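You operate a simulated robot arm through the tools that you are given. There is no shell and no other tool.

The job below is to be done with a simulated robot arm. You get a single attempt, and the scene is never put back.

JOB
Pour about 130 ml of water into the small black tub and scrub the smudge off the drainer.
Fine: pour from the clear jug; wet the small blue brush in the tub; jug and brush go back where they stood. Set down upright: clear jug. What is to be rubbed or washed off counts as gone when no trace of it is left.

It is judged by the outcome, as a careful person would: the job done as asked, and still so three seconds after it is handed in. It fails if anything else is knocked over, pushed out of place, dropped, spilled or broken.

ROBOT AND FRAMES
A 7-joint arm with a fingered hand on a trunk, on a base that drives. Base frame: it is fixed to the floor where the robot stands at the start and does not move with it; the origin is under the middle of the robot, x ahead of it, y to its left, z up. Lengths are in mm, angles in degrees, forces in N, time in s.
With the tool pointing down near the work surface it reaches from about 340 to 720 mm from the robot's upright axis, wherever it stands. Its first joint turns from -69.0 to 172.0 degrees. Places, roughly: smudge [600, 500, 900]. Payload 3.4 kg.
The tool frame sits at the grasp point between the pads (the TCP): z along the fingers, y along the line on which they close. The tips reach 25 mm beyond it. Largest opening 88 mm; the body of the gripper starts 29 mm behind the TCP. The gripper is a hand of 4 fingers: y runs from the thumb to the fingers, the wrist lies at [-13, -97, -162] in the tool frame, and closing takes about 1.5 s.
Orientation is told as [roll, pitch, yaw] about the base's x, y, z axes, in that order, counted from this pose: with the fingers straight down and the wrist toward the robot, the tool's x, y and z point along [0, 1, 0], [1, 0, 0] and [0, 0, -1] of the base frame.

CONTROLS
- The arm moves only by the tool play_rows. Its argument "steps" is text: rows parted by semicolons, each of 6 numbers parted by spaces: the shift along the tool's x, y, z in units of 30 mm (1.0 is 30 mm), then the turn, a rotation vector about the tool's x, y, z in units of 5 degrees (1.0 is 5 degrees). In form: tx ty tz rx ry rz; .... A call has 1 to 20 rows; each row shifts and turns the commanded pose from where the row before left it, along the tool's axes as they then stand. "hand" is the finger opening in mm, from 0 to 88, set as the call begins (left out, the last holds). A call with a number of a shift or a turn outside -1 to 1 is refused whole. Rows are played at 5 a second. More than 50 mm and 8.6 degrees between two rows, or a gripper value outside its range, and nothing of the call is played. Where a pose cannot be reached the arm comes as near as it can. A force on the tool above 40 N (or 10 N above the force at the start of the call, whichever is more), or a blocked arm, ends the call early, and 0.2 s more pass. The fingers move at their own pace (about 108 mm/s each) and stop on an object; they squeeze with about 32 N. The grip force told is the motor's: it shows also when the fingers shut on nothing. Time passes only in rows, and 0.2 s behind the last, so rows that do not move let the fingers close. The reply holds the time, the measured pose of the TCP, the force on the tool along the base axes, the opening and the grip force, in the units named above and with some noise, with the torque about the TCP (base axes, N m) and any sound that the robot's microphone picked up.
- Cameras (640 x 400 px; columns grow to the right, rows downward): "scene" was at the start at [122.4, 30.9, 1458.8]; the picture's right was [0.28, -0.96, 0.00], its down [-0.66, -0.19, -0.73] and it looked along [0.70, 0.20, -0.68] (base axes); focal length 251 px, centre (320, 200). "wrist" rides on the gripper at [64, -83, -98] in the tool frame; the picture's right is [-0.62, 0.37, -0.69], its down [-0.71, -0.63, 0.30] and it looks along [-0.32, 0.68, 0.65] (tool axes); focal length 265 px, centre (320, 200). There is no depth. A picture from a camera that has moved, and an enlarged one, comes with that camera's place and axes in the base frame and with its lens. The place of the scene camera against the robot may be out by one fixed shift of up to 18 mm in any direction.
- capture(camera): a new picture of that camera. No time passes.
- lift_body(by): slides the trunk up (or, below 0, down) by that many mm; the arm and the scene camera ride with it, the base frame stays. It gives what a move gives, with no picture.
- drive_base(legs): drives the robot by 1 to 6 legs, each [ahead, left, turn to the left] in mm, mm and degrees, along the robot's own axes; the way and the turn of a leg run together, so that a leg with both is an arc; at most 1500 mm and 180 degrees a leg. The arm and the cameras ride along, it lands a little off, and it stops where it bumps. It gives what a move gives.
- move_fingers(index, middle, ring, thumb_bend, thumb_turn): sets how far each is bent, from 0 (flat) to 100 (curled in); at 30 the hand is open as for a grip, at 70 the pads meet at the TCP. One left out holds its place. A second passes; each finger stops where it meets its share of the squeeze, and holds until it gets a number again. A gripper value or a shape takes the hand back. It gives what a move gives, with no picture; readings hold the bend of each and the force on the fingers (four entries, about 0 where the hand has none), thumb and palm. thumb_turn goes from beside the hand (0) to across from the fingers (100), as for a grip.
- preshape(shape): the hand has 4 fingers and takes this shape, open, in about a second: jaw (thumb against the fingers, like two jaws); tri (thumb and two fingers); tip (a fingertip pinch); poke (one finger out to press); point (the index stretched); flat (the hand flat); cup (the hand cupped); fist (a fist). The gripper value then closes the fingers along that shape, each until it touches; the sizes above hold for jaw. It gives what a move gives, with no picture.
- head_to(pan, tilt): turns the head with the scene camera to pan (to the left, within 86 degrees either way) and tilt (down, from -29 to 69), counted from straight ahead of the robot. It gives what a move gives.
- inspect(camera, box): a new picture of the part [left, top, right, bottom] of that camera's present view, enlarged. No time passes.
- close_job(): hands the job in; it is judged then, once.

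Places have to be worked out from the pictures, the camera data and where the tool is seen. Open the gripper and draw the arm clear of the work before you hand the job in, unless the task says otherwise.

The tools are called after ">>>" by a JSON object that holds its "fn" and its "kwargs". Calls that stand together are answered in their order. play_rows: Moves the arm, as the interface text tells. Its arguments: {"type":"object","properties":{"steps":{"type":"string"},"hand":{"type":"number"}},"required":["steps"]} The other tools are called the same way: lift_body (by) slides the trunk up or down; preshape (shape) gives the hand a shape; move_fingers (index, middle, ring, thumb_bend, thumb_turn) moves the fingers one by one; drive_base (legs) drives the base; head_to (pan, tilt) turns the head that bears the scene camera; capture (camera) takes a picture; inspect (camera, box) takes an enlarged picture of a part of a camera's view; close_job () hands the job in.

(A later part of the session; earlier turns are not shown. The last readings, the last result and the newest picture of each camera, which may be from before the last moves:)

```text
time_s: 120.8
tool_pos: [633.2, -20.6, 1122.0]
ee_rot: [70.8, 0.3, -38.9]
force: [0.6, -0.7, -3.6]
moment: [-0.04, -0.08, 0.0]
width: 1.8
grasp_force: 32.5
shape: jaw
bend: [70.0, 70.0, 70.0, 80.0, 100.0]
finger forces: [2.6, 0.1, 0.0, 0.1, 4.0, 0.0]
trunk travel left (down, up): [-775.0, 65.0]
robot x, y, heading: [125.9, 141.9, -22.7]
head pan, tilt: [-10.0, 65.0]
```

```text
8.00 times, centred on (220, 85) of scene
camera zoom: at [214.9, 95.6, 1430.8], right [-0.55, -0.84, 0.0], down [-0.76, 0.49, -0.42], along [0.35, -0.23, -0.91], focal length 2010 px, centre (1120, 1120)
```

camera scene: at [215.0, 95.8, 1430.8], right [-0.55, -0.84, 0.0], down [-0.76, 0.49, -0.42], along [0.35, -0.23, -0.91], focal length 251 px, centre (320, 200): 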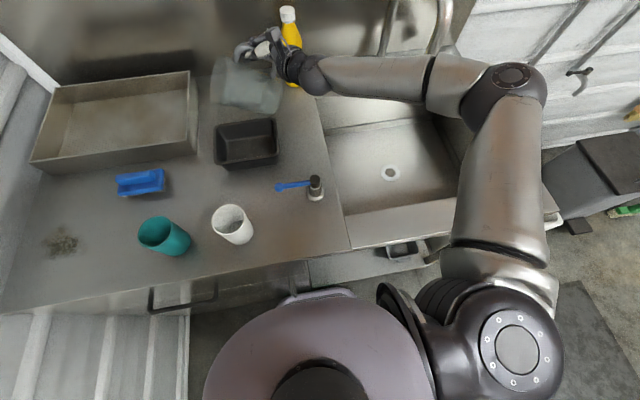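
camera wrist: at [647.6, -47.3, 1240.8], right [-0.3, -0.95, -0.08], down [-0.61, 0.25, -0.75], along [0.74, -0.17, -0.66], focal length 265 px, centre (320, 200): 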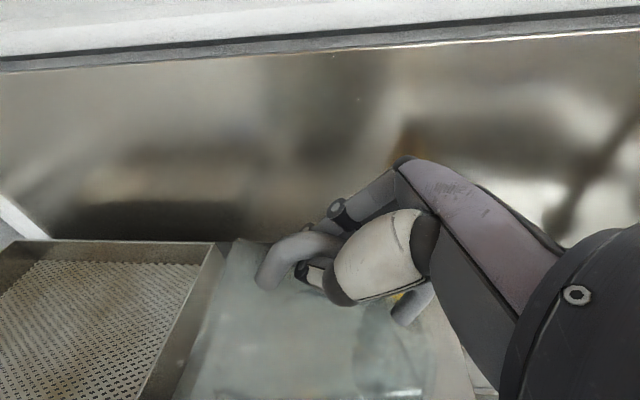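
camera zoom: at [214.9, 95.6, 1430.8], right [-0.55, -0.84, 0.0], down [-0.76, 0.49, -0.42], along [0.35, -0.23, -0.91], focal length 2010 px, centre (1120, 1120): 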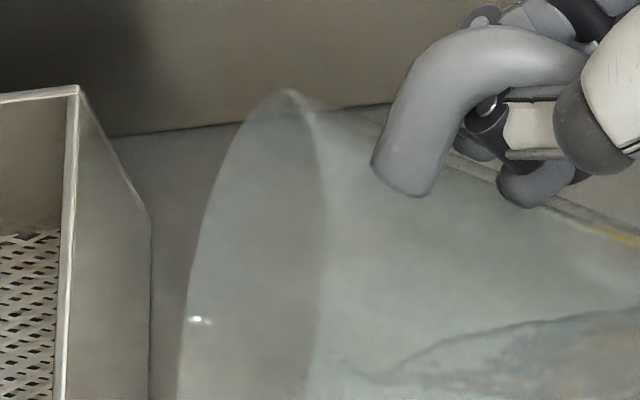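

The lip is over the tub's left edge now. I shift 60 mm to the right, ramping gently so the water doesn't slosh.

>>> {"fn": "play_rows", "kwargs": {"steps": "-0.04 0.035 -0.12 0 0 0;-0.07 0.06 -0.2 0 0 0;-0.105 0.09 -0.3 0 0 0;-0.12 0.105 -0.35 0 0 0;-0.12 0.105 -0.35 0 0 0;-0.09 0.08 -0.26 0 0 0;-0.06 0.05 -0.17 0 0 0;-0.03 0.025 -0.07 0 0 0"}}

>>> {"fn": "inspect", "kwargs": {"camera": "scene", "box": [180, 60, 300, 180]}}

>>> {"fn": "capture", "kwargs": {"camera": "scene"}}

```text
time_s: 122.6
tool_pos: [609.4, -74.4, 1122.7]
ee_rot: [70.6, 0.2, -39.0]
force: [0.0, 0.2, -3.8]
moment: [-0.04, -0.04, -0.01]
width: 1.8
grasp_force: 31.9
shape: jaw
bend: [70.0, 70.0, 70.0, 80.0, 100.0]
finger forces: [2.6, 0.1, 0.2, 0.0, 4.9, 0.1]
trunk travel left (down, up): [-775.0, 65.0]
robot x, y, heading: [124.7, 141.2, -23.0]
head pan, tilt: [-10.0, 65.0]
```

```text
3.33 times, centred on (240, 120) of scene
camera zoom: at [214.8, 95.6, 1430.8], right [-0.55, -0.84, 0.0], down [-0.76, 0.49, -0.42], along [0.35, -0.23, -0.91], focal length 838 px, centre (587, 467)
```

zoom: 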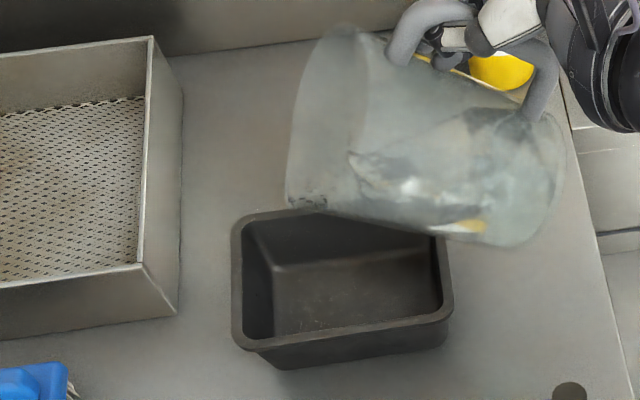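

```text
taken
camera scene: at [214.8, 95.6, 1430.8], right [-0.55, -0.84, 0.0], down [-0.76, 0.49, -0.42], along [0.35, -0.23, -0.91], focal length 251 px, centre (320, 200)
```

scene: 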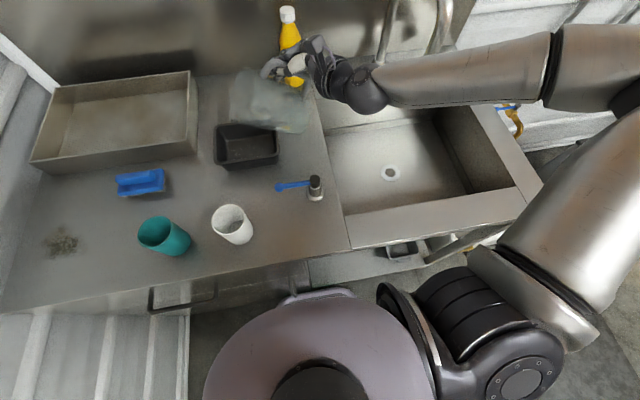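

The lip is now over the tub's centre (≈(582,294) in counter terms). I lower the jug 40 mm so the lip is a few cm above the rim, and check for any wet spots where the drops fell.

>>> {"fn": "play_rows", "kwargs": {"steps": "-0.15 0 0.05 0 0 0;-0.22 0 0.077 0 0 0;-0.25 0 0.087 0 0 0;-0.25 0 0.087 0 0 0;-0.22 0 0.077 0 0 0;-0.15 0 0.05 0 0 0;0 0 0 0 0 0"}}

>>> {"fn": "inspect", "kwargs": {"camera": "scene", "box": [190, 70, 310, 170]}}

>>> {"fn": "inspect", "kwargs": {"camera": "scene", "box": [160, 70, 240, 150]}}

```text
time_s: 124.2
tool_pos: [609.7, -75.3, 1082.1]
ee_rot: [70.5, 0.3, -39.0]
force: [-0.5, -0.7, -4.2]
moment: [-0.02, -0.05, -0.02]
width: 1.9
grasp_force: 32.3
shape: jaw
bend: [70.0, 70.0, 70.0, 80.0, 100.0]
finger forces: [3.4, 0.1, 0.0, 0.0, 4.3, 0.1]
trunk travel left (down, up): [-775.0, 65.0]
robot x, y, heading: [121.1, 142.2, -23.1]
head pan, tilt: [-10.0, 65.0]
```

```text
4.00 times, centred on (250, 120) of scene
camera zoom: at [214.9, 95.7, 1430.8], right [-0.55, -0.84, 0.0], down [-0.76, 0.49, -0.42], along [0.35, -0.23, -0.91], focal length 1005 px, centre (600, 520)
```

zoom: 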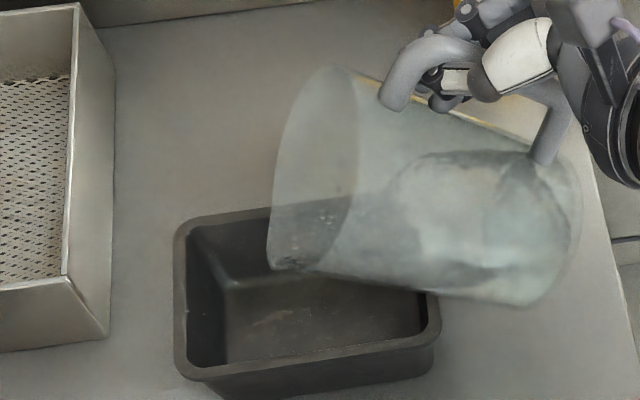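

```text
5.00 times, centred on (200, 110) of scene
camera zoom: at [214.9, 95.7, 1430.8], right [-0.55, -0.84, 0.0], down [-0.76, 0.49, -0.42], along [0.35, -0.23, -0.91], focal length 1257 px, centre (920, 650)
```

zoom: 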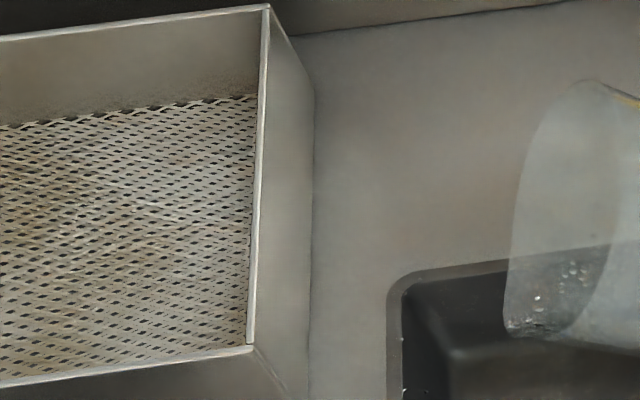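

The lip is above the tub's interior and the counter shows no wet spot. I take a series of weight readings as baseline before pouring.

>>> {"fn": "play_rows", "kwargs": {"steps": "0 0 0 0 0 0"}}

>>> {"fn": "play_rows", "kwargs": {"steps": "0 0 0 0 0 0"}}

>>> {"fn": "play_rows", "kwargs": {"steps": "0 0 0 0 0 0"}}

>>> {"fn": "play_rows", "kwargs": {"steps": "0 0 0 0 0 0"}}

>>> {"fn": "play_rows", "kwargs": {"steps": "0 0 0 0 0 0"}}

>>> {"fn": "play_rows", "kwargs": {"steps": "0 0 0 0 0 0"}}

>>> {"fn": "play_rows", "kwargs": {"steps": "0 0 0 0 0 0"}}

>>> {"fn": "play_rows", "kwargs": {"steps": "0 0 0 0 0 0"}}

>>> {"fn": "play_rows", "kwargs": {"steps": "0 0 0 0 0 0"}}

>>> {"fn": "play_rows", "kwargs": {"steps": "0 0 0 0 0 0"}}

>>> {"fn": "inspect", "kwargs": {"camera": "scene", "box": [190, 70, 310, 170]}}

```text
time_s: 124.6
tool_pos: [609.4, -75.4, 1082.7]
ee_rot: [70.5, 0.3, -39.0]
force: [0.9, -0.1, -3.8]
moment: [-0.03, -0.08, 0.0]
width: 2.0
grasp_force: 31.7
shape: jaw
bend: [70.0, 70.0, 70.0, 80.0, 100.0]
finger forces: [2.9, 0.1, 0.8, 0.1, 5.7, 0.1]
trunk travel left (down, up): [-775.0, 65.0]
robot x, y, heading: [126.8, 140.2, -23.1]
head pan, tilt: [-10.0, 65.0]
```

```text
time_s: 125.0
tool_pos: [609.7, -75.7, 1082.6]
ee_rot: [70.6, 0.3, -38.9]
force: [0.4, 0.1, -3.9]
moment: [-0.01, -0.05, 0.01]
width: 1.9
grasp_force: 31.8
shape: jaw
bend: [70.0, 70.0, 70.0, 80.0, 100.0]
finger forces: [3.3, 0.1, 0.0, 0.1, 4.6, 0.1]
trunk travel left (down, up): [-775.0, 65.0]
robot x, y, heading: [125.8, 140.5, -23.0]
head pan, tilt: [-10.0, 65.0]
```

```text
time_s: 125.4
tool_pos: [610.3, -76.0, 1082.9]
ee_rot: [70.6, 0.3, -39.0]
force: [0.0, 0.1, -3.7]
moment: [-0.02, -0.05, -0.01]
width: 2.1
grasp_force: 32.3
shape: jaw
bend: [70.0, 70.0, 70.0, 80.0, 100.0]
finger forces: [3.5, 0.1, 0.1, 0.0, 4.8, 0.1]
trunk travel left (down, up): [-775.0, 65.0]
robot x, y, heading: [125.9, 139.1, -23.0]
head pan, tilt: [-10.0, 65.0]
```

```text
time_s: 125.8
tool_pos: [610.5, -76.0, 1082.6]
ee_rot: [70.7, 0.3, -38.8]
force: [-0.2, -0.2, -4.5]
moment: [-0.03, -0.04, 0.02]
width: 1.9
grasp_force: 31.8
shape: jaw
bend: [70.0, 70.0, 70.0, 80.0, 100.0]
finger forces: [2.8, 0.0, 0.6, 0.0, 5.8, 0.1]
trunk travel left (down, up): [-775.0, 65.0]
robot x, y, heading: [124.4, 139.0, -22.9]
head pan, tilt: [-10.0, 65.0]
```

```text
time_s: 126.2
tool_pos: [609.7, -75.1, 1081.5]
ee_rot: [70.6, 0.3, -38.9]
force: [0.2, 0.0, -4.1]
moment: [-0.06, -0.06, 0.01]
width: 2.0
grasp_force: 32.1
shape: jaw
bend: [70.0, 70.0, 70.0, 80.0, 100.0]
finger forces: [3.5, 0.0, 0.5, 0.0, 4.8, 0.0]
trunk travel left (down, up): [-775.0, 65.0]
robot x, y, heading: [118.8, 141.0, -22.9]
head pan, tilt: [-10.0, 65.0]
```

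```text
time_s: 126.6
tool_pos: [610.6, -75.4, 1082.4]
ee_rot: [70.7, 0.2, -39.0]
force: [-0.1, 0.2, -3.6]
moment: [0.0, -0.06, 0.01]
width: 1.8
grasp_force: 32.1
shape: jaw
bend: [70.0, 70.0, 70.0, 81.0, 100.0]
finger forces: [3.5, 0.0, 0.3, 0.1, 5.1, 0.0]
trunk travel left (down, up): [-775.0, 65.0]
robot x, y, heading: [124.4, 143.3, -23.0]
head pan, tilt: [-10.0, 65.0]
```

```text
time_s: 127.0
tool_pos: [610.3, -73.8, 1083.1]
ee_rot: [70.6, 0.3, -39.1]
force: [-0.1, 0.1, -3.8]
moment: [-0.02, -0.02, 0.0]
width: 1.5
grasp_force: 32.1
shape: jaw
bend: [70.0, 70.0, 70.0, 81.0, 100.0]
finger forces: [3.0, 0.0, 0.3, 0.1, 5.8, 0.0]
trunk travel left (down, up): [-775.0, 65.0]
robot x, y, heading: [124.9, 139.8, -22.8]
head pan, tilt: [-10.0, 65.0]
```

```text
time_s: 127.4
tool_pos: [609.6, -75.1, 1082.5]
ee_rot: [70.5, 0.3, -38.9]
force: [-0.2, 0.0, -3.6]
moment: [-0.02, 0.0, -0.01]
width: 1.9
grasp_force: 32.2
shape: jaw
bend: [70.0, 70.0, 70.0, 81.0, 100.0]
finger forces: [3.6, 0.0, 0.0, 0.0, 5.1, 0.0]
trunk travel left (down, up): [-775.0, 65.0]
robot x, y, heading: [122.9, 140.6, -22.9]
head pan, tilt: [-10.0, 65.0]
```

```text
time_s: 127.8
tool_pos: [609.0, -75.6, 1082.6]
ee_rot: [70.6, 0.3, -38.9]
force: [-0.3, 0.4, -3.9]
moment: [-0.06, -0.02, 0.02]
width: 1.8
grasp_force: 32.3
shape: jaw
bend: [70.0, 70.0, 70.0, 81.0, 100.0]
finger forces: [3.7, 0.1, 0.3, 0.1, 5.0, 0.0]
trunk travel left (down, up): [-775.0, 65.0]
robot x, y, heading: [124.4, 143.0, -23.0]
head pan, tilt: [-10.0, 65.0]
```

```text
time_s: 128.2
tool_pos: [610.5, -74.9, 1082.5]
ee_rot: [70.7, 0.4, -39.1]
force: [-0.4, -0.1, -4.2]
moment: [-0.02, -0.11, -0.01]
width: 1.9
grasp_force: 31.8
shape: jaw
bend: [70.0, 70.0, 70.0, 81.0, 100.0]
finger forces: [3.1, 0.0, 1.1, 0.0, 6.2, 0.0]
trunk travel left (down, up): [-775.0, 65.0]
robot x, y, heading: [124.3, 140.0, -22.7]
head pan, tilt: [-10.0, 65.0]
```

```text
4.00 times, centred on (250, 120) of scene
camera zoom: at [214.9, 95.6, 1430.8], right [-0.55, -0.84, 0.0], down [-0.76, 0.49, -0.42], along [0.35, -0.23, -0.91], focal length 1005 px, centre (600, 520)
```

zoom: 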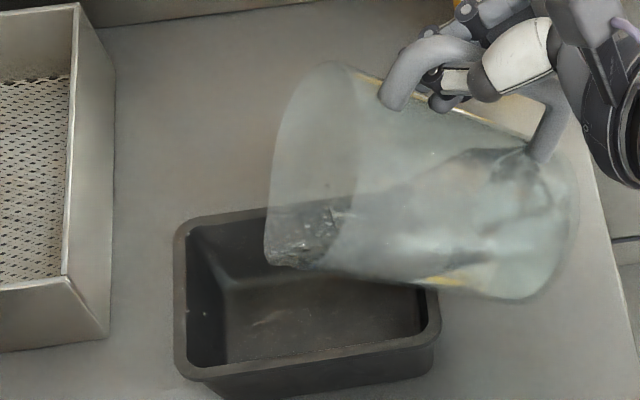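

Baseline is about 3.94 N. I zoom into the tub to see whether any water is already in it.

>>> {"fn": "inspect", "kwargs": {"camera": "scene", "box": [205, 110, 301, 170]}}

>>> {"fn": "capture", "kwargs": {"camera": "wrist"}}

```text
6.67 times, centred on (253, 140) of scene
camera zoom: at [214.9, 95.6, 1430.8], right [-0.55, -0.84, 0.0], down [-0.76, 0.49, -0.42], along [0.35, -0.23, -0.91], focal length 1675 px, centre (767, 600)
```

zoom: 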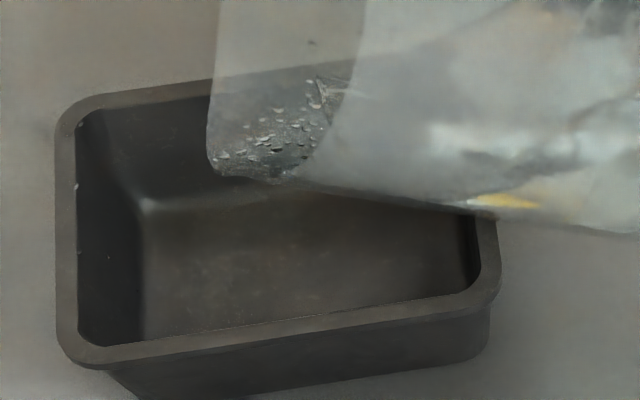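

```text
taken
camera wrist: at [500.5, -79.0, 1176.2], right [-0.25, -0.9, -0.36], down [-0.46, 0.44, -0.77], along [0.85, -0.03, -0.53], focal length 265 px, centre (320, 200)
```

wrist: 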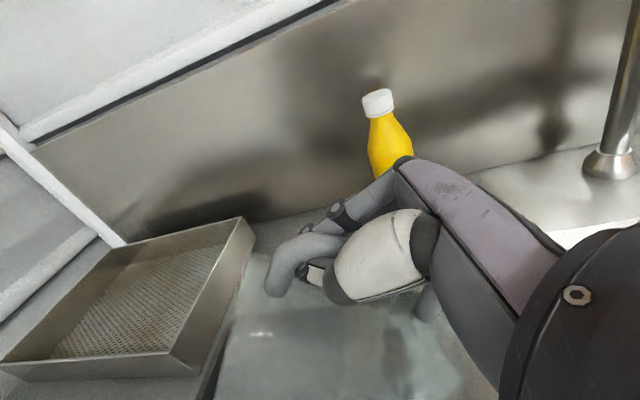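

The tub is still empty apart from a few droplets. I start pouring: pitch the hand down 18° slowly and watch.

>>> {"fn": "play_rows", "kwargs": {"steps": "0 0 0 0 -0.6 0;0 0 0 0 -0.6 0;0 0 0 0 -0.6 0;0 0 0 0 -0.6 0;0 0 0 0 -0.6 0;0 0 0 0 -0.6 0;0 0 0 0 0 0"}}

>>> {"fn": "inspect", "kwargs": {"camera": "scene", "box": [190, 70, 310, 170]}}

```text
time_s: 129.8
tool_pos: [609.5, -75.5, 1081.6]
ee_rot: [52.6, 0.3, -39.0]
force: [-0.8, 0.1, -4.1]
moment: [0.02, -0.03, 0.04]
width: 2.0
grasp_force: 32.1
shape: jaw
bend: [70.0, 70.0, 70.0, 81.0, 100.0]
finger forces: [3.8, 0.0, 0.1, 0.0, 5.3, 0.0]
trunk travel left (down, up): [-775.0, 65.0]
robot x, y, heading: [121.0, 141.0, -23.0]
head pan, tilt: [-10.0, 65.0]
```

```text
4.00 times, centred on (250, 120) of scene
camera zoom: at [214.9, 95.1, 1430.8], right [-0.55, -0.84, 0.0], down [-0.76, 0.49, -0.42], along [0.35, -0.23, -0.91], focal length 1005 px, centre (600, 520)
```

zoom: 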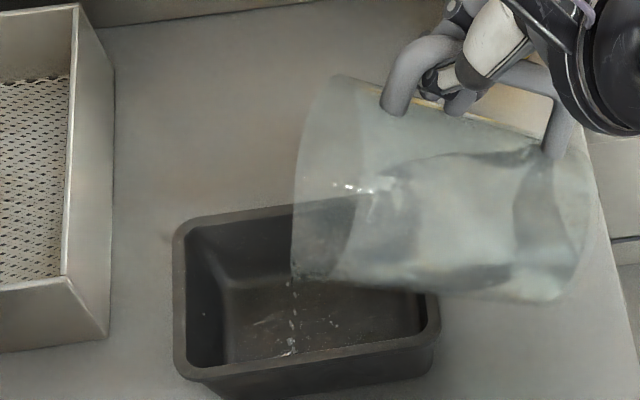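

Water trickles from the spout into the tub's middle. I pitch another 5° and watch the flow.

>>> {"fn": "play_rows", "kwargs": {"steps": "0 0 0 0 -0.5 0;0 0 0 0 -0.5 0;0 0 0 0 0 0;0 0 0 0 0 0"}}

>>> {"fn": "inspect", "kwargs": {"camera": "scene", "box": [190, 70, 310, 170]}}

```text
time_s: 130.8
tool_pos: [610.7, -73.7, 1083.4]
ee_rot: [47.6, 0.2, -38.9]
force: [-0.4, -0.5, -4.1]
moment: [0.0, -0.01, 0.0]
width: 2.0
grasp_force: 32.2
shape: jaw
bend: [70.0, 70.0, 70.0, 81.0, 100.0]
finger forces: [3.7, 0.0, 0.1, 0.1, 5.4, 0.0]
trunk travel left (down, up): [-775.0, 65.0]
robot x, y, heading: [125.4, 141.0, -23.1]
head pan, tilt: [-10.0, 65.0]
```

```text
4.00 times, centred on (250, 120) of scene
camera zoom: at [214.9, 95.8, 1430.8], right [-0.55, -0.84, 0.0], down [-0.76, 0.49, -0.42], along [0.35, -0.23, -0.91], focal length 1005 px, centre (600, 520)
```

zoom: 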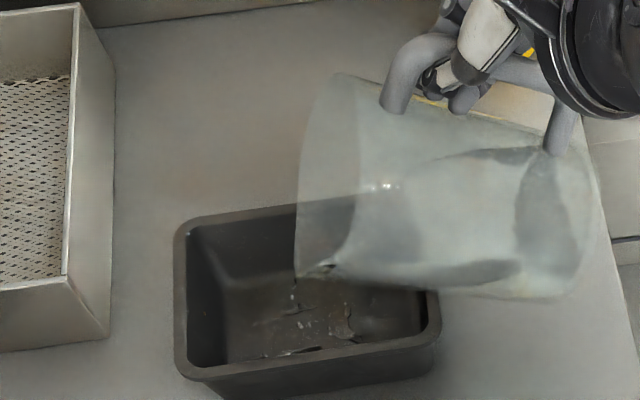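

Only dripping so far. I pitch a further 10° in small steps.

>>> {"fn": "play_rows", "kwargs": {"steps": "0 0 0 0 -0.5 0;0 0 0 0 -0.5 0;0 0 0 0 -0.5 0;0 0 0 0 -0.5 0;0 0 0 0 0 0"}}

>>> {"fn": "inspect", "kwargs": {"camera": "scene", "box": [190, 70, 310, 170]}}

```text
time_s: 132.0
tool_pos: [609.6, -76.5, 1083.5]
ee_rot: [37.7, 0.3, -39.1]
force: [0.3, 1.8, -3.7]
moment: [0.04, -0.06, -0.02]
width: 2.0
grasp_force: 32.5
shape: jaw
bend: [70.0, 70.0, 70.0, 81.0, 100.0]
finger forces: [3.1, 0.1, 0.7, 0.0, 5.3, 0.0]
trunk travel left (down, up): [-775.0, 65.0]
robot x, y, heading: [123.2, 140.5, -22.9]
head pan, tilt: [-10.0, 65.0]
```

```text
4.00 times, centred on (250, 120) of scene
camera zoom: at [214.8, 95.1, 1430.8], right [-0.55, -0.84, 0.0], down [-0.76, 0.49, -0.42], along [0.35, -0.23, -0.91], focal length 1005 px, centre (600, 520)
```

zoom: 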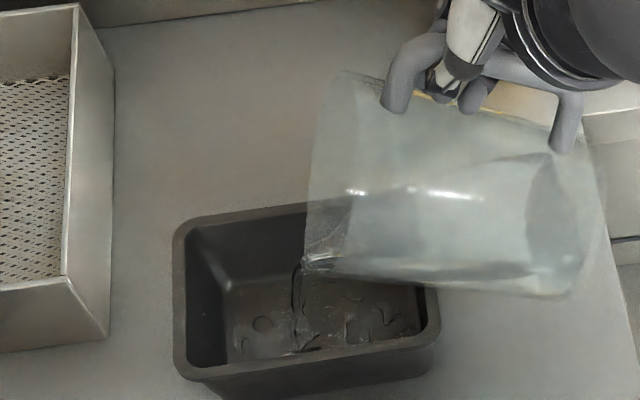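

A steady stream now runs into the tub. I hold for a second and check.

>>> {"fn": "play_rows", "kwargs": {"steps": "0 0 0 0 0 0;0 0 0 0 0 0;0 0 0 0 0 0;0 0 0 0 0 0;0 0 0 0 0 0"}}

>>> {"fn": "inspect", "kwargs": {"camera": "scene", "box": [190, 70, 310, 170]}}

```text
time_s: 133.2
tool_pos: [609.8, -73.8, 1082.5]
ee_rot: [37.6, 0.3, -38.9]
force: [0.1, -0.5, -3.6]
moment: [0.0, -0.04, 0.02]
width: 2.0
grasp_force: 32.5
shape: jaw
bend: [70.0, 70.0, 70.0, 81.0, 100.0]
finger forces: [3.1, 0.0, 0.5, 0.0, 5.1, 0.0]
trunk travel left (down, up): [-775.0, 65.0]
robot x, y, heading: [121.4, 136.5, -23.0]
head pan, tilt: [-10.0, 65.0]
```

```text
4.00 times, centred on (250, 120) of scene
camera zoom: at [214.9, 95.7, 1430.8], right [-0.55, -0.84, 0.0], down [-0.76, 0.49, -0.42], along [0.35, -0.23, -0.91], focal length 1005 px, centre (600, 520)
```

zoom: 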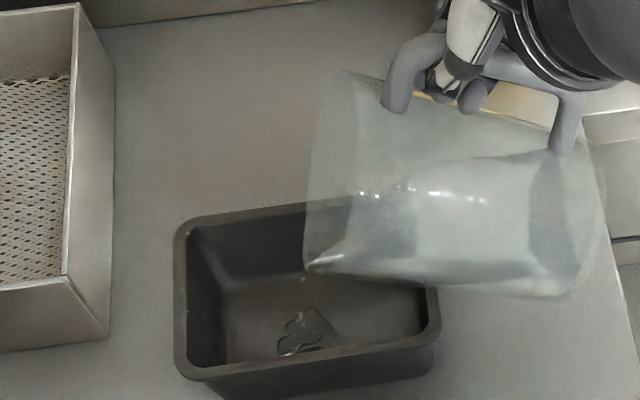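

Flow nearly stopped; I pitch another 8° and hold.

>>> {"fn": "play_rows", "kwargs": {"steps": "0 0 0 0 -0.4 0;0 0 0 0 -0.4 0;0 0 0 0 -0.4 0;0 0 0 0 -0.4 0;0 0 0 0 0 0;0 0 0 0 0 0;0 0 0 0 0 0"}}

>>> {"fn": "inspect", "kwargs": {"camera": "scene", "box": [190, 70, 310, 170]}}

>>> {"fn": "play_rows", "kwargs": {"steps": "0 0 0 0 0 0;0 0 0 0 0 0;0 0 0 0 0 0"}}

>>> {"fn": "inspect", "kwargs": {"camera": "scene", "box": [190, 70, 310, 170]}}

```text
time_s: 134.8
tool_pos: [609.4, -75.4, 1082.7]
ee_rot: [29.6, 0.3, -39.0]
force: [-0.5, -0.5, -3.4]
moment: [0.01, -0.06, 0.0]
width: 1.8
grasp_force: 31.9
shape: jaw
bend: [70.0, 70.0, 70.0, 81.0, 100.0]
finger forces: [2.7, 0.1, 0.7, 0.1, 4.6, 0.0]
trunk travel left (down, up): [-775.0, 65.0]
robot x, y, heading: [122.4, 140.4, -22.9]
head pan, tilt: [-10.0, 65.0]
```

```text
4.00 times, centred on (250, 120) of scene
camera zoom: at [214.9, 95.6, 1430.8], right [-0.55, -0.84, 0.0], down [-0.76, 0.49, -0.42], along [0.35, -0.23, -0.91], focal length 1005 px, centre (600, 520)
```

zoom: 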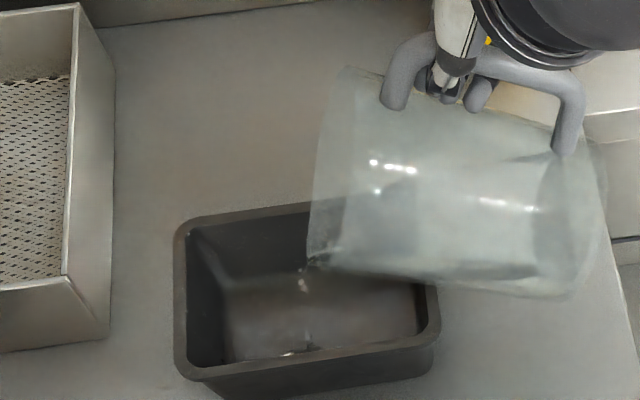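

```text
time_s: 135.6
tool_pos: [609.7, -74.6, 1082.1]
ee_rot: [29.6, 0.3, -39.0]
force: [-0.6, -0.1, -4.0]
moment: [-0.02, -0.06, 0.01]
width: 1.9
grasp_force: 32.3
shape: jaw
bend: [70.0, 70.0, 70.0, 81.0, 100.0]
finger forces: [2.6, 0.0, 0.7, 0.0, 4.5, 0.1]
trunk travel left (down, up): [-775.0, 65.0]
robot x, y, heading: [126.8, 138.3, -23.2]
head pan, tilt: [-10.0, 65.0]
```

```text
4.00 times, centred on (250, 120) of scene
camera zoom: at [214.9, 95.7, 1430.8], right [-0.55, -0.84, 0.0], down [-0.76, 0.49, -0.42], along [0.35, -0.23, -0.91], focal length 1005 px, centre (600, 520)
```

zoom: 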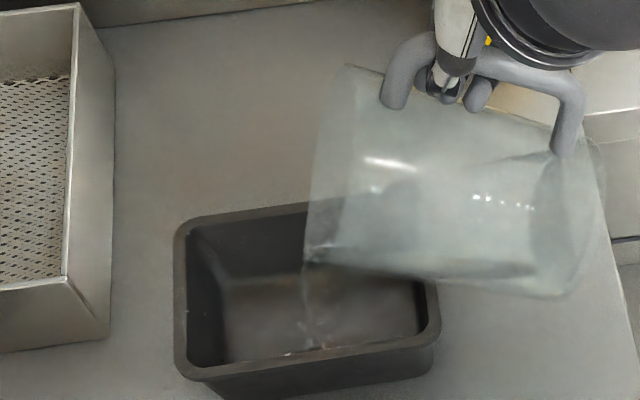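

A thin stream continues and the tub bottom is covered. I pitch 8° more and hold.

>>> {"fn": "play_rows", "kwargs": {"steps": "0 0 0 0 -0.4 0;0 0 0 0 -0.4 0;0 0 0 0 -0.4 0;0 0 0 0 -0.4 0;0 0 0 0 0 0;0 0 0 0 0 0;0 0 0 0 0 0"}}

>>> {"fn": "inspect", "kwargs": {"camera": "scene", "box": [190, 70, 310, 170]}}

>>> {"fn": "play_rows", "kwargs": {"steps": "0 0 0 0 0 0;0 0 0 0 0 0;0 0 0 0 0 0"}}

>>> {"fn": "play_rows", "kwargs": {"steps": "0 0 0 0 0 0;0 0 0 0 0 0"}}

>>> {"fn": "inspect", "kwargs": {"camera": "scene", "box": [190, 70, 310, 170]}}

```text
time_s: 137.2
tool_pos: [609.7, -74.5, 1083.0]
ee_rot: [21.6, 0.3, -38.9]
force: [0.7, 0.3, -2.6]
moment: [-0.01, -0.04, -0.03]
width: 1.9
grasp_force: 31.6
shape: jaw
bend: [70.0, 70.0, 70.0, 81.0, 100.0]
finger forces: [2.2, 0.0, 0.9, 0.2, 3.9, 0.1]
trunk travel left (down, up): [-775.0, 65.0]
robot x, y, heading: [121.9, 144.9, -23.2]
head pan, tilt: [-10.0, 65.0]
```

```text
4.00 times, centred on (250, 120) of scene
camera zoom: at [214.8, 95.6, 1430.8], right [-0.55, -0.84, 0.0], down [-0.76, 0.49, -0.42], along [0.35, -0.23, -0.91], focal length 1005 px, centre (600, 520)
```

zoom: 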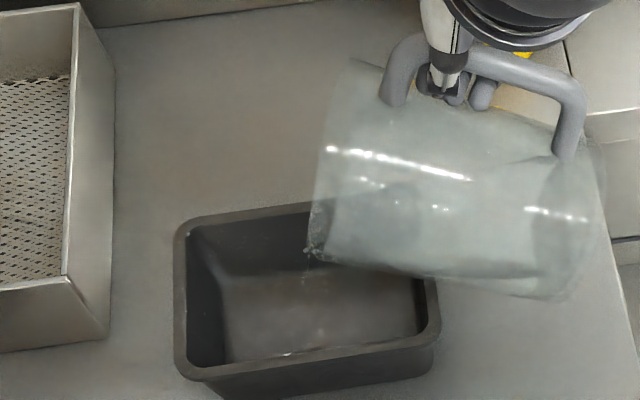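

```text
time_s: 138.0
tool_pos: [609.9, -74.0, 1083.1]
ee_rot: [21.6, 0.4, -38.9]
force: [0.5, -0.6, -2.4]
moment: [0.01, -0.04, 0.0]
width: 1.7
grasp_force: 31.4
shape: jaw
bend: [70.0, 70.0, 70.0, 81.0, 100.0]
finger forces: [2.2, 0.0, 0.9, 0.1, 3.9, 0.0]
trunk travel left (down, up): [-775.0, 65.0]
robot x, y, heading: [123.2, 141.1, -23.1]
head pan, tilt: [-10.0, 65.0]
```

```text
time_s: 138.6
tool_pos: [608.8, -75.1, 1083.0]
ee_rot: [21.5, 0.3, -39.1]
force: [0.2, 0.4, -3.2]
moment: [-0.01, -0.07, -0.01]
width: 1.7
grasp_force: 32.3
shape: jaw
bend: [70.0, 70.0, 70.0, 81.0, 100.0]
finger forces: [2.1, 0.0, 1.0, 0.0, 3.6, 0.0]
trunk travel left (down, up): [-775.0, 65.0]
robot x, y, heading: [125.3, 139.0, -23.0]
head pan, tilt: [-10.0, 65.0]
```

```text
4.00 times, centred on (250, 120) of scene
camera zoom: at [214.8, 95.7, 1430.8], right [-0.55, -0.84, 0.0], down [-0.76, 0.49, -0.42], along [0.35, -0.23, -0.91], focal length 1005 px, centre (600, 520)
```

zoom: 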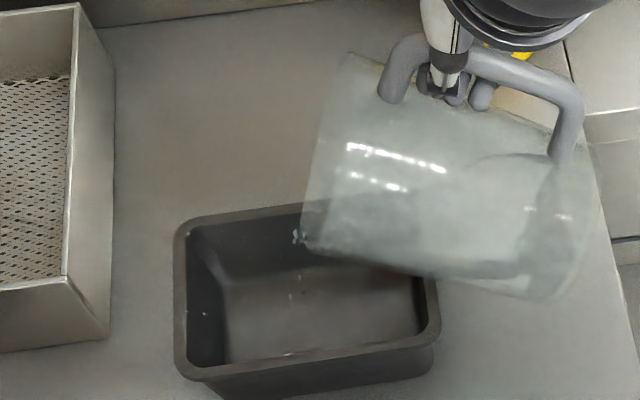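

Readings dropped to about 2.7 N. I pitch back up 10° to stop the flow and take a series of weight readings.

>>> {"fn": "play_rows", "kwargs": {"steps": "0 0 0 0 0.5 0;0 0 0 0 0.5 0;0 0 0 0 0.5 0;0 0 0 0 0.5 0;0 0 0 0 0 0;0 0 0 0 0 0"}}

>>> {"fn": "play_rows", "kwargs": {"steps": "0 0 0 0 0 0"}}

>>> {"fn": "play_rows", "kwargs": {"steps": "0 0 0 0 0 0"}}

>>> {"fn": "play_rows", "kwargs": {"steps": "0 0 0 0 0 0"}}

>>> {"fn": "play_rows", "kwargs": {"steps": "0 0 0 0 0 0"}}

>>> {"fn": "play_rows", "kwargs": {"steps": "0 0 0 0 0 0"}}

>>> {"fn": "play_rows", "kwargs": {"steps": "0 0 0 0 0 0"}}

>>> {"fn": "play_rows", "kwargs": {"steps": "0 0 0 0 0 0"}}

>>> {"fn": "inspect", "kwargs": {"camera": "scene", "box": [190, 70, 310, 170]}}

```text
time_s: 140.0
tool_pos: [608.0, -74.9, 1082.3]
ee_rot: [31.8, 0.3, -38.9]
force: [-0.1, 0.6, -3.1]
moment: [-0.02, -0.02, -0.01]
width: 1.7
grasp_force: 31.7
shape: jaw
bend: [70.0, 70.0, 70.0, 81.0, 100.0]
finger forces: [3.0, 0.0, 0.2, 0.0, 3.2, 0.0]
trunk travel left (down, up): [-775.0, 65.0]
robot x, y, heading: [124.7, 141.1, -22.9]
head pan, tilt: [-10.0, 65.0]
```

```text
time_s: 140.4
tool_pos: [608.2, -74.2, 1082.8]
ee_rot: [31.7, 0.3, -38.9]
force: [0.3, 0.7, -3.4]
moment: [-0.01, -0.03, 0.02]
width: 2.0
grasp_force: 31.3
shape: jaw
bend: [70.0, 70.0, 70.0, 81.0, 100.0]
finger forces: [2.7, 0.0, 0.3, 0.1, 3.7, 0.1]
trunk travel left (down, up): [-775.0, 65.0]
robot x, y, heading: [127.2, 140.1, -22.9]
head pan, tilt: [-10.0, 65.0]
```

```text
time_s: 140.8
tool_pos: [608.6, -74.9, 1081.9]
ee_rot: [31.5, 0.4, -39.0]
force: [-0.1, 0.0, -2.1]
moment: [-0.02, 0.0, -0.01]
width: 2.2
grasp_force: 31.5
shape: jaw
bend: [70.0, 70.0, 70.0, 81.0, 100.0]
finger forces: [3.0, 0.0, 0.3, 0.0, 3.3, 0.2]
trunk travel left (down, up): [-775.0, 65.0]
robot x, y, heading: [126.0, 138.4, -22.9]
head pan, tilt: [-10.0, 65.0]
```

```text
time_s: 141.2
tool_pos: [607.5, -75.7, 1081.7]
ee_rot: [31.5, 0.3, -38.8]
force: [-0.7, -1.3, -3.7]
moment: [-0.03, 0.0, 0.0]
width: 1.9
grasp_force: 32.5
shape: jaw
bend: [70.0, 70.0, 70.0, 81.0, 100.0]
finger forces: [2.6, 0.1, 0.4, 0.1, 3.7, 0.0]
trunk travel left (down, up): [-775.0, 65.0]
robot x, y, heading: [124.0, 139.0, -23.5]
head pan, tilt: [-10.0, 65.0]
```

```text
time_s: 141.6
tool_pos: [609.1, -75.4, 1082.6]
ee_rot: [31.6, 0.3, -38.9]
force: [0.3, -0.1, -3.7]
moment: [-0.02, 0.01, 0.0]
width: 1.7
grasp_force: 32.2
shape: jaw
bend: [70.0, 70.0, 70.0, 81.0, 100.0]
finger forces: [3.1, 0.0, 0.3, 0.0, 3.5, 0.1]
trunk travel left (down, up): [-775.0, 65.0]
robot x, y, heading: [125.1, 139.1, -23.4]
head pan, tilt: [-10.0, 65.0]
```

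```text
time_s: 142.0
tool_pos: [609.3, -74.8, 1081.9]
ee_rot: [31.6, 0.2, -39.0]
force: [-0.7, 0.5, -3.0]
moment: [-0.03, -0.05, 0.0]
width: 2.1
grasp_force: 32.5
shape: jaw
bend: [70.0, 70.0, 70.0, 81.0, 100.0]
finger forces: [2.8, 0.0, 0.4, 0.0, 3.7, 0.1]
trunk travel left (down, up): [-775.0, 65.0]
robot x, y, heading: [127.7, 143.2, -23.0]
head pan, tilt: [-10.0, 65.0]
```

```text
time_s: 142.4
tool_pos: [608.9, -73.7, 1082.8]
ee_rot: [31.5, 0.3, -38.9]
force: [0.1, -0.4, -3.6]
moment: [0.03, -0.02, -0.03]
width: 1.8
grasp_force: 31.6
shape: jaw
bend: [70.0, 70.0, 70.0, 81.0, 100.0]
finger forces: [3.2, 0.0, 0.1, 0.0, 3.5, 0.0]
trunk travel left (down, up): [-775.0, 65.0]
robot x, y, heading: [123.6, 138.9, -23.1]
head pan, tilt: [-10.0, 65.0]
```

```text
time_s: 142.8
tool_pos: [609.4, -74.4, 1082.5]
ee_rot: [31.6, 0.3, -38.9]
force: [-0.2, 0.5, -3.7]
moment: [0.02, -0.04, -0.02]
width: 1.7
grasp_force: 32.3
shape: jaw
bend: [70.0, 70.0, 70.0, 81.0, 100.0]
finger forces: [2.9, 0.0, 0.4, 0.1, 3.7, 0.0]
trunk travel left (down, up): [-775.0, 65.0]
robot x, y, heading: [124.5, 140.7, -23.1]
head pan, tilt: [-10.0, 65.0]
```

```text
4.00 times, centred on (250, 120) of scene
camera zoom: at [214.8, 95.7, 1430.8], right [-0.55, -0.84, 0.0], down [-0.76, 0.49, -0.42], along [0.35, -0.23, -0.91], focal length 1005 px, centre (600, 520)
```

zoom: 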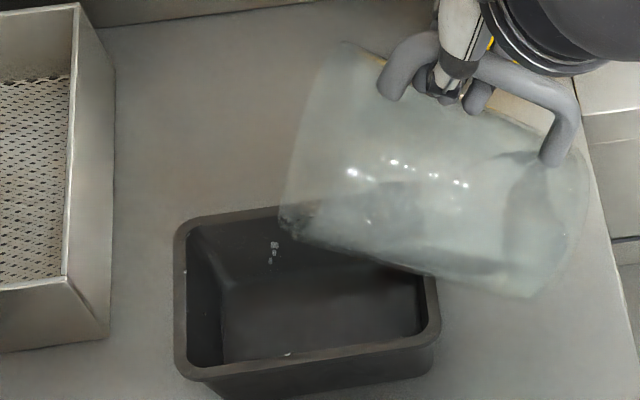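

Average is ≈3.3 N, i.e. roughly 65–75 ml poured. I pour again, going about 10° further than before, and hold.

>>> {"fn": "play_rows", "kwargs": {"steps": "0 0 0 0 -0.6 0;0 0 0 0 -0.6 0;0 0 0 0 -0.6 0;0 0 0 0 -0.6 0;0 0 0 0 -0.4 0;0 0 0 0 -0.4 0;0 0 0 0 0 0;0 0 0 0 0 0"}}

>>> {"fn": "inspect", "kwargs": {"camera": "scene", "box": [190, 70, 310, 170]}}

>>> {"fn": "play_rows", "kwargs": {"steps": "0 0 0 0 0 0;0 0 0 0 0 0"}}

>>> {"fn": "play_rows", "kwargs": {"steps": "0 0 0 0 0 0"}}

>>> {"fn": "inspect", "kwargs": {"camera": "scene", "box": [190, 70, 310, 170]}}

```text
time_s: 144.6
tool_pos: [609.3, -73.5, 1082.1]
ee_rot: [15.7, 0.3, -38.9]
force: [-1.6, 0.5, -4.3]
moment: [0.0, -0.03, -0.01]
width: 2.0
grasp_force: 32.0
shape: jaw
bend: [70.0, 70.0, 70.0, 81.0, 100.0]
finger forces: [2.3, 0.0, 1.0, 0.0, 3.8, 0.0]
trunk travel left (down, up): [-775.0, 65.0]
robot x, y, heading: [125.9, 142.8, -22.8]
head pan, tilt: [-10.0, 65.0]
```

```text
4.00 times, centred on (250, 120) of scene
camera zoom: at [214.9, 95.8, 1430.8], right [-0.55, -0.84, 0.0], down [-0.76, 0.49, -0.42], along [0.35, -0.23, -0.91], focal length 1005 px, centre (600, 520)
```

zoom: 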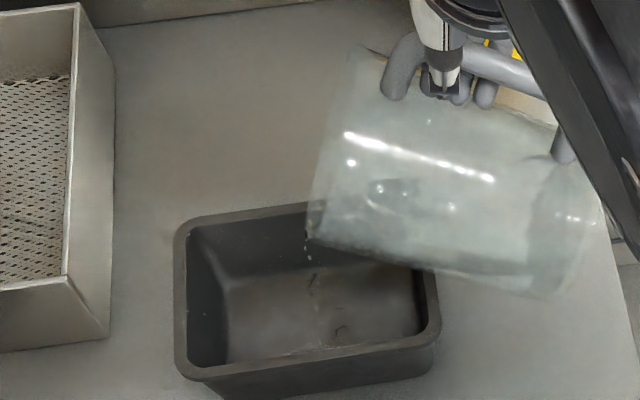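

```text
time_s: 145.2
tool_pos: [609.3, -75.0, 1082.1]
ee_rot: [15.6, 0.2, -38.9]
force: [-0.3, -0.7, -3.2]
moment: [0.0, -0.02, -0.01]
width: 2.0
grasp_force: 31.8
shape: jaw
bend: [70.0, 70.0, 70.0, 81.0, 100.0]
finger forces: [2.2, 0.0, 1.2, 0.1, 3.8, 0.1]
trunk travel left (down, up): [-775.0, 65.0]
robot x, y, heading: [120.7, 139.5, -23.1]
head pan, tilt: [-10.0, 65.0]
```

```text
time_s: 145.6
tool_pos: [610.2, -73.5, 1082.1]
ee_rot: [15.6, 0.3, -38.9]
force: [-0.6, -1.1, -3.1]
moment: [0.03, -0.01, 0.02]
width: 1.7
grasp_force: 32.0
shape: jaw
bend: [70.0, 70.0, 70.0, 81.0, 100.0]
finger forces: [3.0, 0.0, 0.6, 0.0, 3.4, 0.0]
trunk travel left (down, up): [-775.0, 65.0]
robot x, y, heading: [127.1, 140.7, -23.1]
head pan, tilt: [-10.0, 65.0]
```

```text
4.00 times, centred on (250, 120) of scene
camera zoom: at [214.9, 95.7, 1430.8], right [-0.55, -0.84, 0.0], down [-0.76, 0.49, -0.42], along [0.35, -0.23, -0.91], focal length 1005 px, centre (600, 520)
```

zoom: 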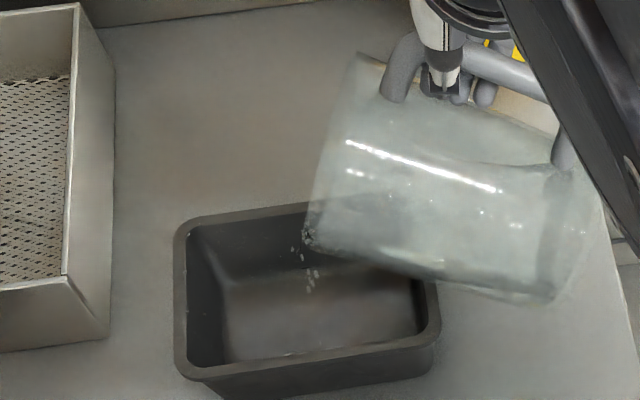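

The jug hangs loosely in the cage, so it follows the hand only beyond the slack. I keep pitching slowly (another 15°) and watch the stream.

>>> {"fn": "play_rows", "kwargs": {"steps": "0 0 0 0 -0.5 0;0 0 0 0 -0.5 0;0 0 0 0 -0.5 0;0 0 0 0 -0.5 0;0 0 0 0 -0.5 0;0 0 0 0 -0.5 0;0 0 0 0 0 0"}}

>>> {"fn": "inspect", "kwargs": {"camera": "scene", "box": [190, 70, 310, 170]}}

```text
time_s: 147.2
tool_pos: [609.8, -77.1, 1087.9]
ee_rot: [2.3, 0.6, -39.4]
force: [0.2, 0.2, -2.6]
moment: [0.02, -0.03, 0.01]
width: 1.8
grasp_force: 31.7
shape: jaw
bend: [70.0, 70.0, 70.0, 81.0, 100.0]
finger forces: [2.3, 0.0, 1.5, 0.0, 2.4, 0.0]
trunk travel left (down, up): [-775.0, 65.0]
robot x, y, heading: [126.4, 142.2, -22.9]
head pan, tilt: [-10.0, 65.0]
```

```text
4.00 times, centred on (250, 120) of scene
camera zoom: at [214.8, 95.7, 1430.8], right [-0.55, -0.84, 0.0], down [-0.76, 0.49, -0.42], along [0.35, -0.23, -0.91], focal length 1005 px, centre (600, 520)
```

zoom: 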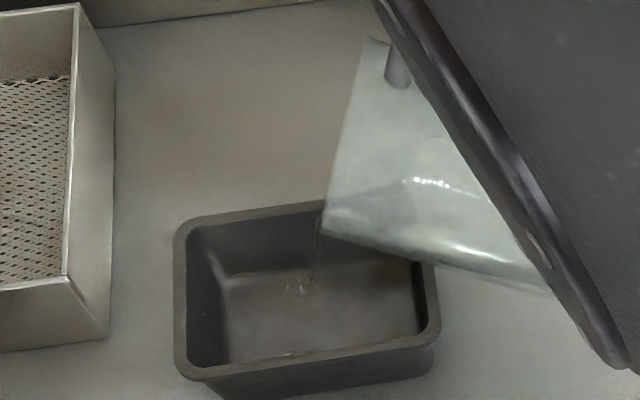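

A stream is flowing again into the tub. I hold briefly and read.

>>> {"fn": "play_rows", "kwargs": {"steps": "0 0 0 0 0 0;0 0 0 0 0 0"}}

>>> {"fn": "play_rows", "kwargs": {"steps": "0 0 0 0 0 0"}}

>>> {"fn": "inspect", "kwargs": {"camera": "scene", "box": [190, 70, 310, 170]}}

```text
time_s: 147.8
tool_pos: [610.1, -77.4, 1087.4]
ee_rot: [2.3, 0.7, -39.5]
force: [0.1, 0.3, -3.7]
moment: [0.01, -0.03, -0.03]
width: 2.0
grasp_force: 32.3
shape: jaw
bend: [70.0, 70.0, 70.0, 81.0, 100.0]
finger forces: [1.8, 0.1, 1.5, 0.1, 2.8, 0.0]
trunk travel left (down, up): [-775.0, 65.0]
robot x, y, heading: [120.8, 141.1, -22.7]
head pan, tilt: [-10.0, 65.0]
```

```text
time_s: 148.2
tool_pos: [609.4, -77.7, 1087.9]
ee_rot: [2.4, 0.7, -39.6]
force: [0.7, -0.3, -3.0]
moment: [0.02, -0.07, -0.03]
width: 1.9
grasp_force: 32.0
shape: jaw
bend: [70.0, 70.0, 70.0, 81.0, 100.0]
finger forces: [1.7, 0.1, 1.7, 0.0, 2.5, 0.0]
trunk travel left (down, up): [-775.0, 65.0]
robot x, y, heading: [124.9, 139.5, -23.0]
head pan, tilt: [-10.0, 65.0]
```

```text
4.00 times, centred on (250, 120) of scene
camera zoom: at [214.8, 95.7, 1430.8], right [-0.55, -0.84, 0.0], down [-0.76, 0.49, -0.42], along [0.35, -0.23, -0.91], focal length 1005 px, centre (600, 520)
```

zoom: 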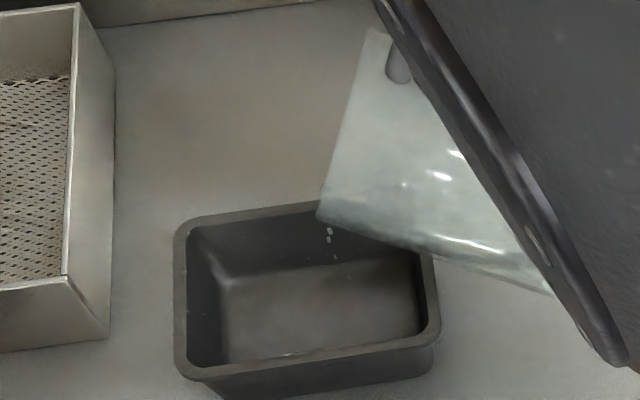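

Flow has slowed to drips. I take a series of weight readings here.

>>> {"fn": "play_rows", "kwargs": {"steps": "0 0 0 0 0 0"}}

>>> {"fn": "play_rows", "kwargs": {"steps": "0 0 0 0 0 0"}}

>>> {"fn": "play_rows", "kwargs": {"steps": "0 0 0 0 0 0"}}

>>> {"fn": "play_rows", "kwargs": {"steps": "0 0 0 0 0 0"}}

>>> {"fn": "play_rows", "kwargs": {"steps": "0 0 0 0 0 0"}}

>>> {"fn": "play_rows", "kwargs": {"steps": "0 0 0 0 0 0"}}

>>> {"fn": "play_rows", "kwargs": {"steps": "0 0 0 0 0 0"}}

>>> {"fn": "play_rows", "kwargs": {"steps": "0 0 0 0 0 0"}}

>>> {"fn": "inspect", "kwargs": {"camera": "scene", "box": [190, 70, 310, 170]}}

```text
time_s: 148.6
tool_pos: [609.6, -78.4, 1087.5]
ee_rot: [2.3, 0.6, -39.5]
force: [-0.8, 0.0, -3.6]
moment: [0.06, -0.06, -0.02]
width: 1.9
grasp_force: 31.4
shape: jaw
bend: [70.0, 70.0, 70.0, 81.0, 100.0]
finger forces: [2.0, 0.0, 1.4, 0.1, 2.4, 0.0]
trunk travel left (down, up): [-775.0, 65.0]
robot x, y, heading: [127.5, 142.1, -23.0]
head pan, tilt: [-10.0, 65.0]
```

```text
time_s: 149.0
tool_pos: [608.5, -76.7, 1087.3]
ee_rot: [2.2, 0.7, -39.5]
force: [0.5, 0.7, -3.4]
moment: [0.02, -0.05, -0.05]
width: 1.5
grasp_force: 31.8
shape: jaw
bend: [70.0, 70.0, 70.0, 81.0, 100.0]
finger forces: [1.6, 0.1, 1.7, 0.0, 2.4, 0.0]
trunk travel left (down, up): [-775.0, 65.0]
robot x, y, heading: [125.3, 140.4, -22.8]
head pan, tilt: [-10.0, 65.0]
```

```text
time_s: 149.4
tool_pos: [609.5, -78.3, 1087.0]
ee_rot: [2.2, 0.8, -39.5]
force: [0.1, -1.2, -3.5]
moment: [0.04, -0.01, 0.0]
width: 1.8
grasp_force: 32.5
shape: jaw
bend: [70.0, 70.0, 70.0, 81.0, 100.0]
finger forces: [2.0, 0.1, 1.3, 0.0, 1.9, 0.1]
trunk travel left (down, up): [-775.0, 65.0]
robot x, y, heading: [125.7, 140.0, -23.1]
head pan, tilt: [-10.0, 65.0]
```

```text
time_s: 149.8
tool_pos: [609.8, -78.7, 1086.5]
ee_rot: [2.2, 0.7, -39.5]
force: [0.1, -1.3, -3.4]
moment: [0.03, -0.03, -0.03]
width: 1.6
grasp_force: 32.0
shape: jaw
bend: [70.0, 70.0, 70.0, 81.0, 100.0]
finger forces: [1.4, 0.0, 1.5, 0.0, 2.4, 0.1]
trunk travel left (down, up): [-775.0, 65.0]
robot x, y, heading: [123.6, 145.8, -23.1]
head pan, tilt: [-10.0, 65.0]
```

```text
time_s: 150.2
tool_pos: [609.7, -78.2, 1086.6]
ee_rot: [2.2, 0.7, -39.5]
force: [0.8, -0.3, -2.4]
moment: [0.05, -0.02, -0.01]
width: 1.5
grasp_force: 31.8
shape: jaw
bend: [70.0, 70.0, 70.0, 81.0, 100.0]
finger forces: [2.0, 0.0, 1.4, 0.0, 1.9, 0.0]
trunk travel left (down, up): [-775.0, 65.0]
robot x, y, heading: [124.4, 140.3, -22.8]
head pan, tilt: [-10.0, 65.0]
```

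```text
time_s: 150.6
tool_pos: [609.8, -78.8, 1087.0]
ee_rot: [2.3, 0.8, -39.5]
force: [-0.7, -0.6, -3.0]
moment: [0.0, -0.02, -0.01]
width: 1.8
grasp_force: 32.1
shape: jaw
bend: [70.0, 70.0, 70.0, 81.0, 100.0]
finger forces: [1.4, 0.0, 1.6, 0.0, 2.6, 0.1]
trunk travel left (down, up): [-775.0, 65.0]
robot x, y, heading: [125.4, 138.5, -23.3]
head pan, tilt: [-10.0, 65.0]
```

```text
time_s: 151.0
tool_pos: [609.3, -77.7, 1088.6]
ee_rot: [2.2, 0.7, -39.6]
force: [0.0, 0.1, -3.0]
moment: [0.01, -0.02, -0.01]
width: 1.7
grasp_force: 32.3
shape: jaw
bend: [70.0, 70.0, 70.0, 81.0, 100.0]
finger forces: [1.9, 0.1, 1.6, 0.0, 1.9, 0.0]
trunk travel left (down, up): [-775.0, 65.0]
robot x, y, heading: [124.0, 142.0, -22.7]
head pan, tilt: [-10.0, 65.0]
```

```text
time_s: 151.4
tool_pos: [610.0, -77.1, 1087.4]
ee_rot: [2.3, 0.8, -39.6]
force: [-0.3, -0.1, -3.3]
moment: [0.05, -0.04, 0.02]
width: 1.6
grasp_force: 32.4
shape: jaw
bend: [70.0, 70.0, 70.0, 81.0, 100.0]
finger forces: [1.5, 0.0, 1.5, 0.0, 2.5, 0.0]
trunk travel left (down, up): [-775.0, 65.0]
robot x, y, heading: [124.8, 141.5, -22.9]
head pan, tilt: [-10.0, 65.0]
```

```text
4.00 times, centred on (250, 120) of scene
camera zoom: at [214.8, 95.7, 1430.8], right [-0.55, -0.84, 0.0], down [-0.76, 0.49, -0.42], along [0.35, -0.23, -0.91], focal length 1005 px, centre (600, 520)
```

zoom: 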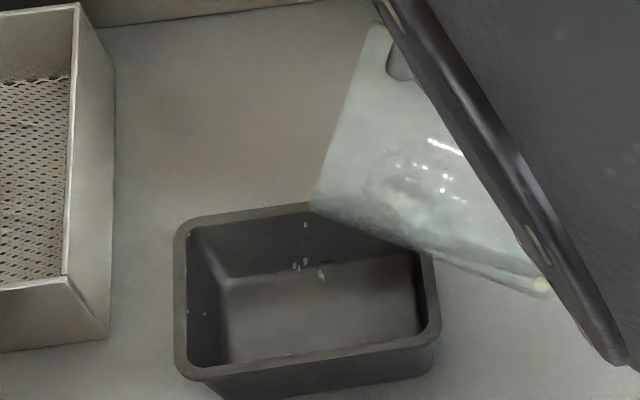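

I compare the tub with the earlier empty view at the same zoom to estimate the water depth.

>>> {"fn": "inspect", "kwargs": {"camera": "scene", "box": [205, 110, 301, 170]}}

```text
6.67 times, centred on (253, 140) of scene
camera zoom: at [214.8, 95.7, 1430.8], right [-0.55, -0.84, 0.0], down [-0.76, 0.49, -0.42], along [0.35, -0.23, -0.91], focal length 1675 px, centre (767, 600)
```

zoom: 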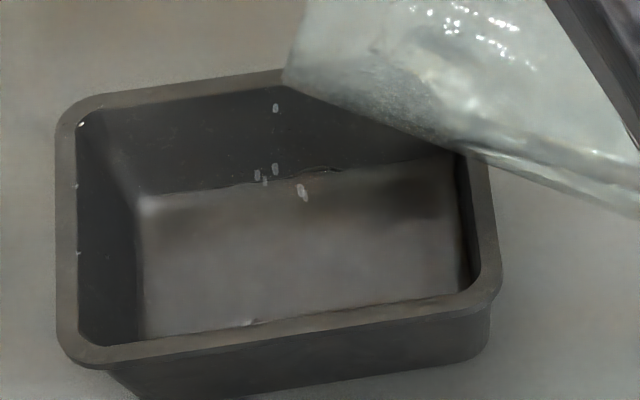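

Weight suggests roughly 75 ml poured so far. I look with the wrist camera at how the handle sits in the hand now.

>>> {"fn": "capture", "kwargs": {"camera": "wrist"}}

>>> {"fn": "capture", "kwargs": {"camera": "scene"}}

```text
taken
camera wrist: at [585.0, 21.2, 1189.1], right [-0.12, -0.74, 0.66], down [-0.94, -0.14, -0.32], along [0.33, -0.66, -0.67], focal length 265 px, centre (320, 200)
```

wrist: 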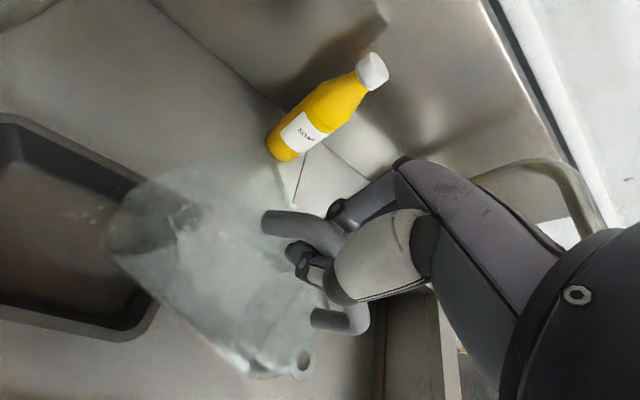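

```text
taken
camera scene: at [214.8, 95.7, 1430.8], right [-0.55, -0.84, 0.0], down [-0.76, 0.49, -0.42], along [0.35, -0.23, -0.91], focal length 251 px, centre (320, 200)
```

scene: 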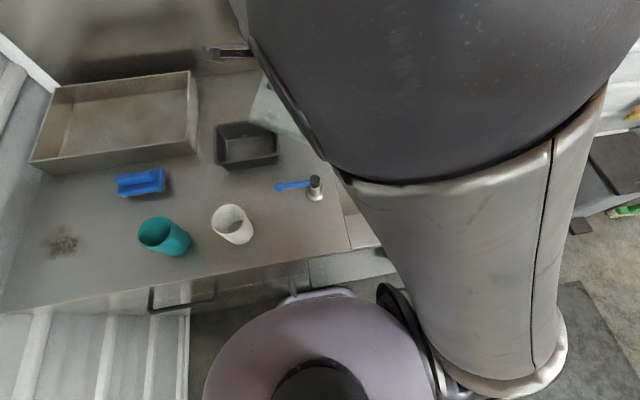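

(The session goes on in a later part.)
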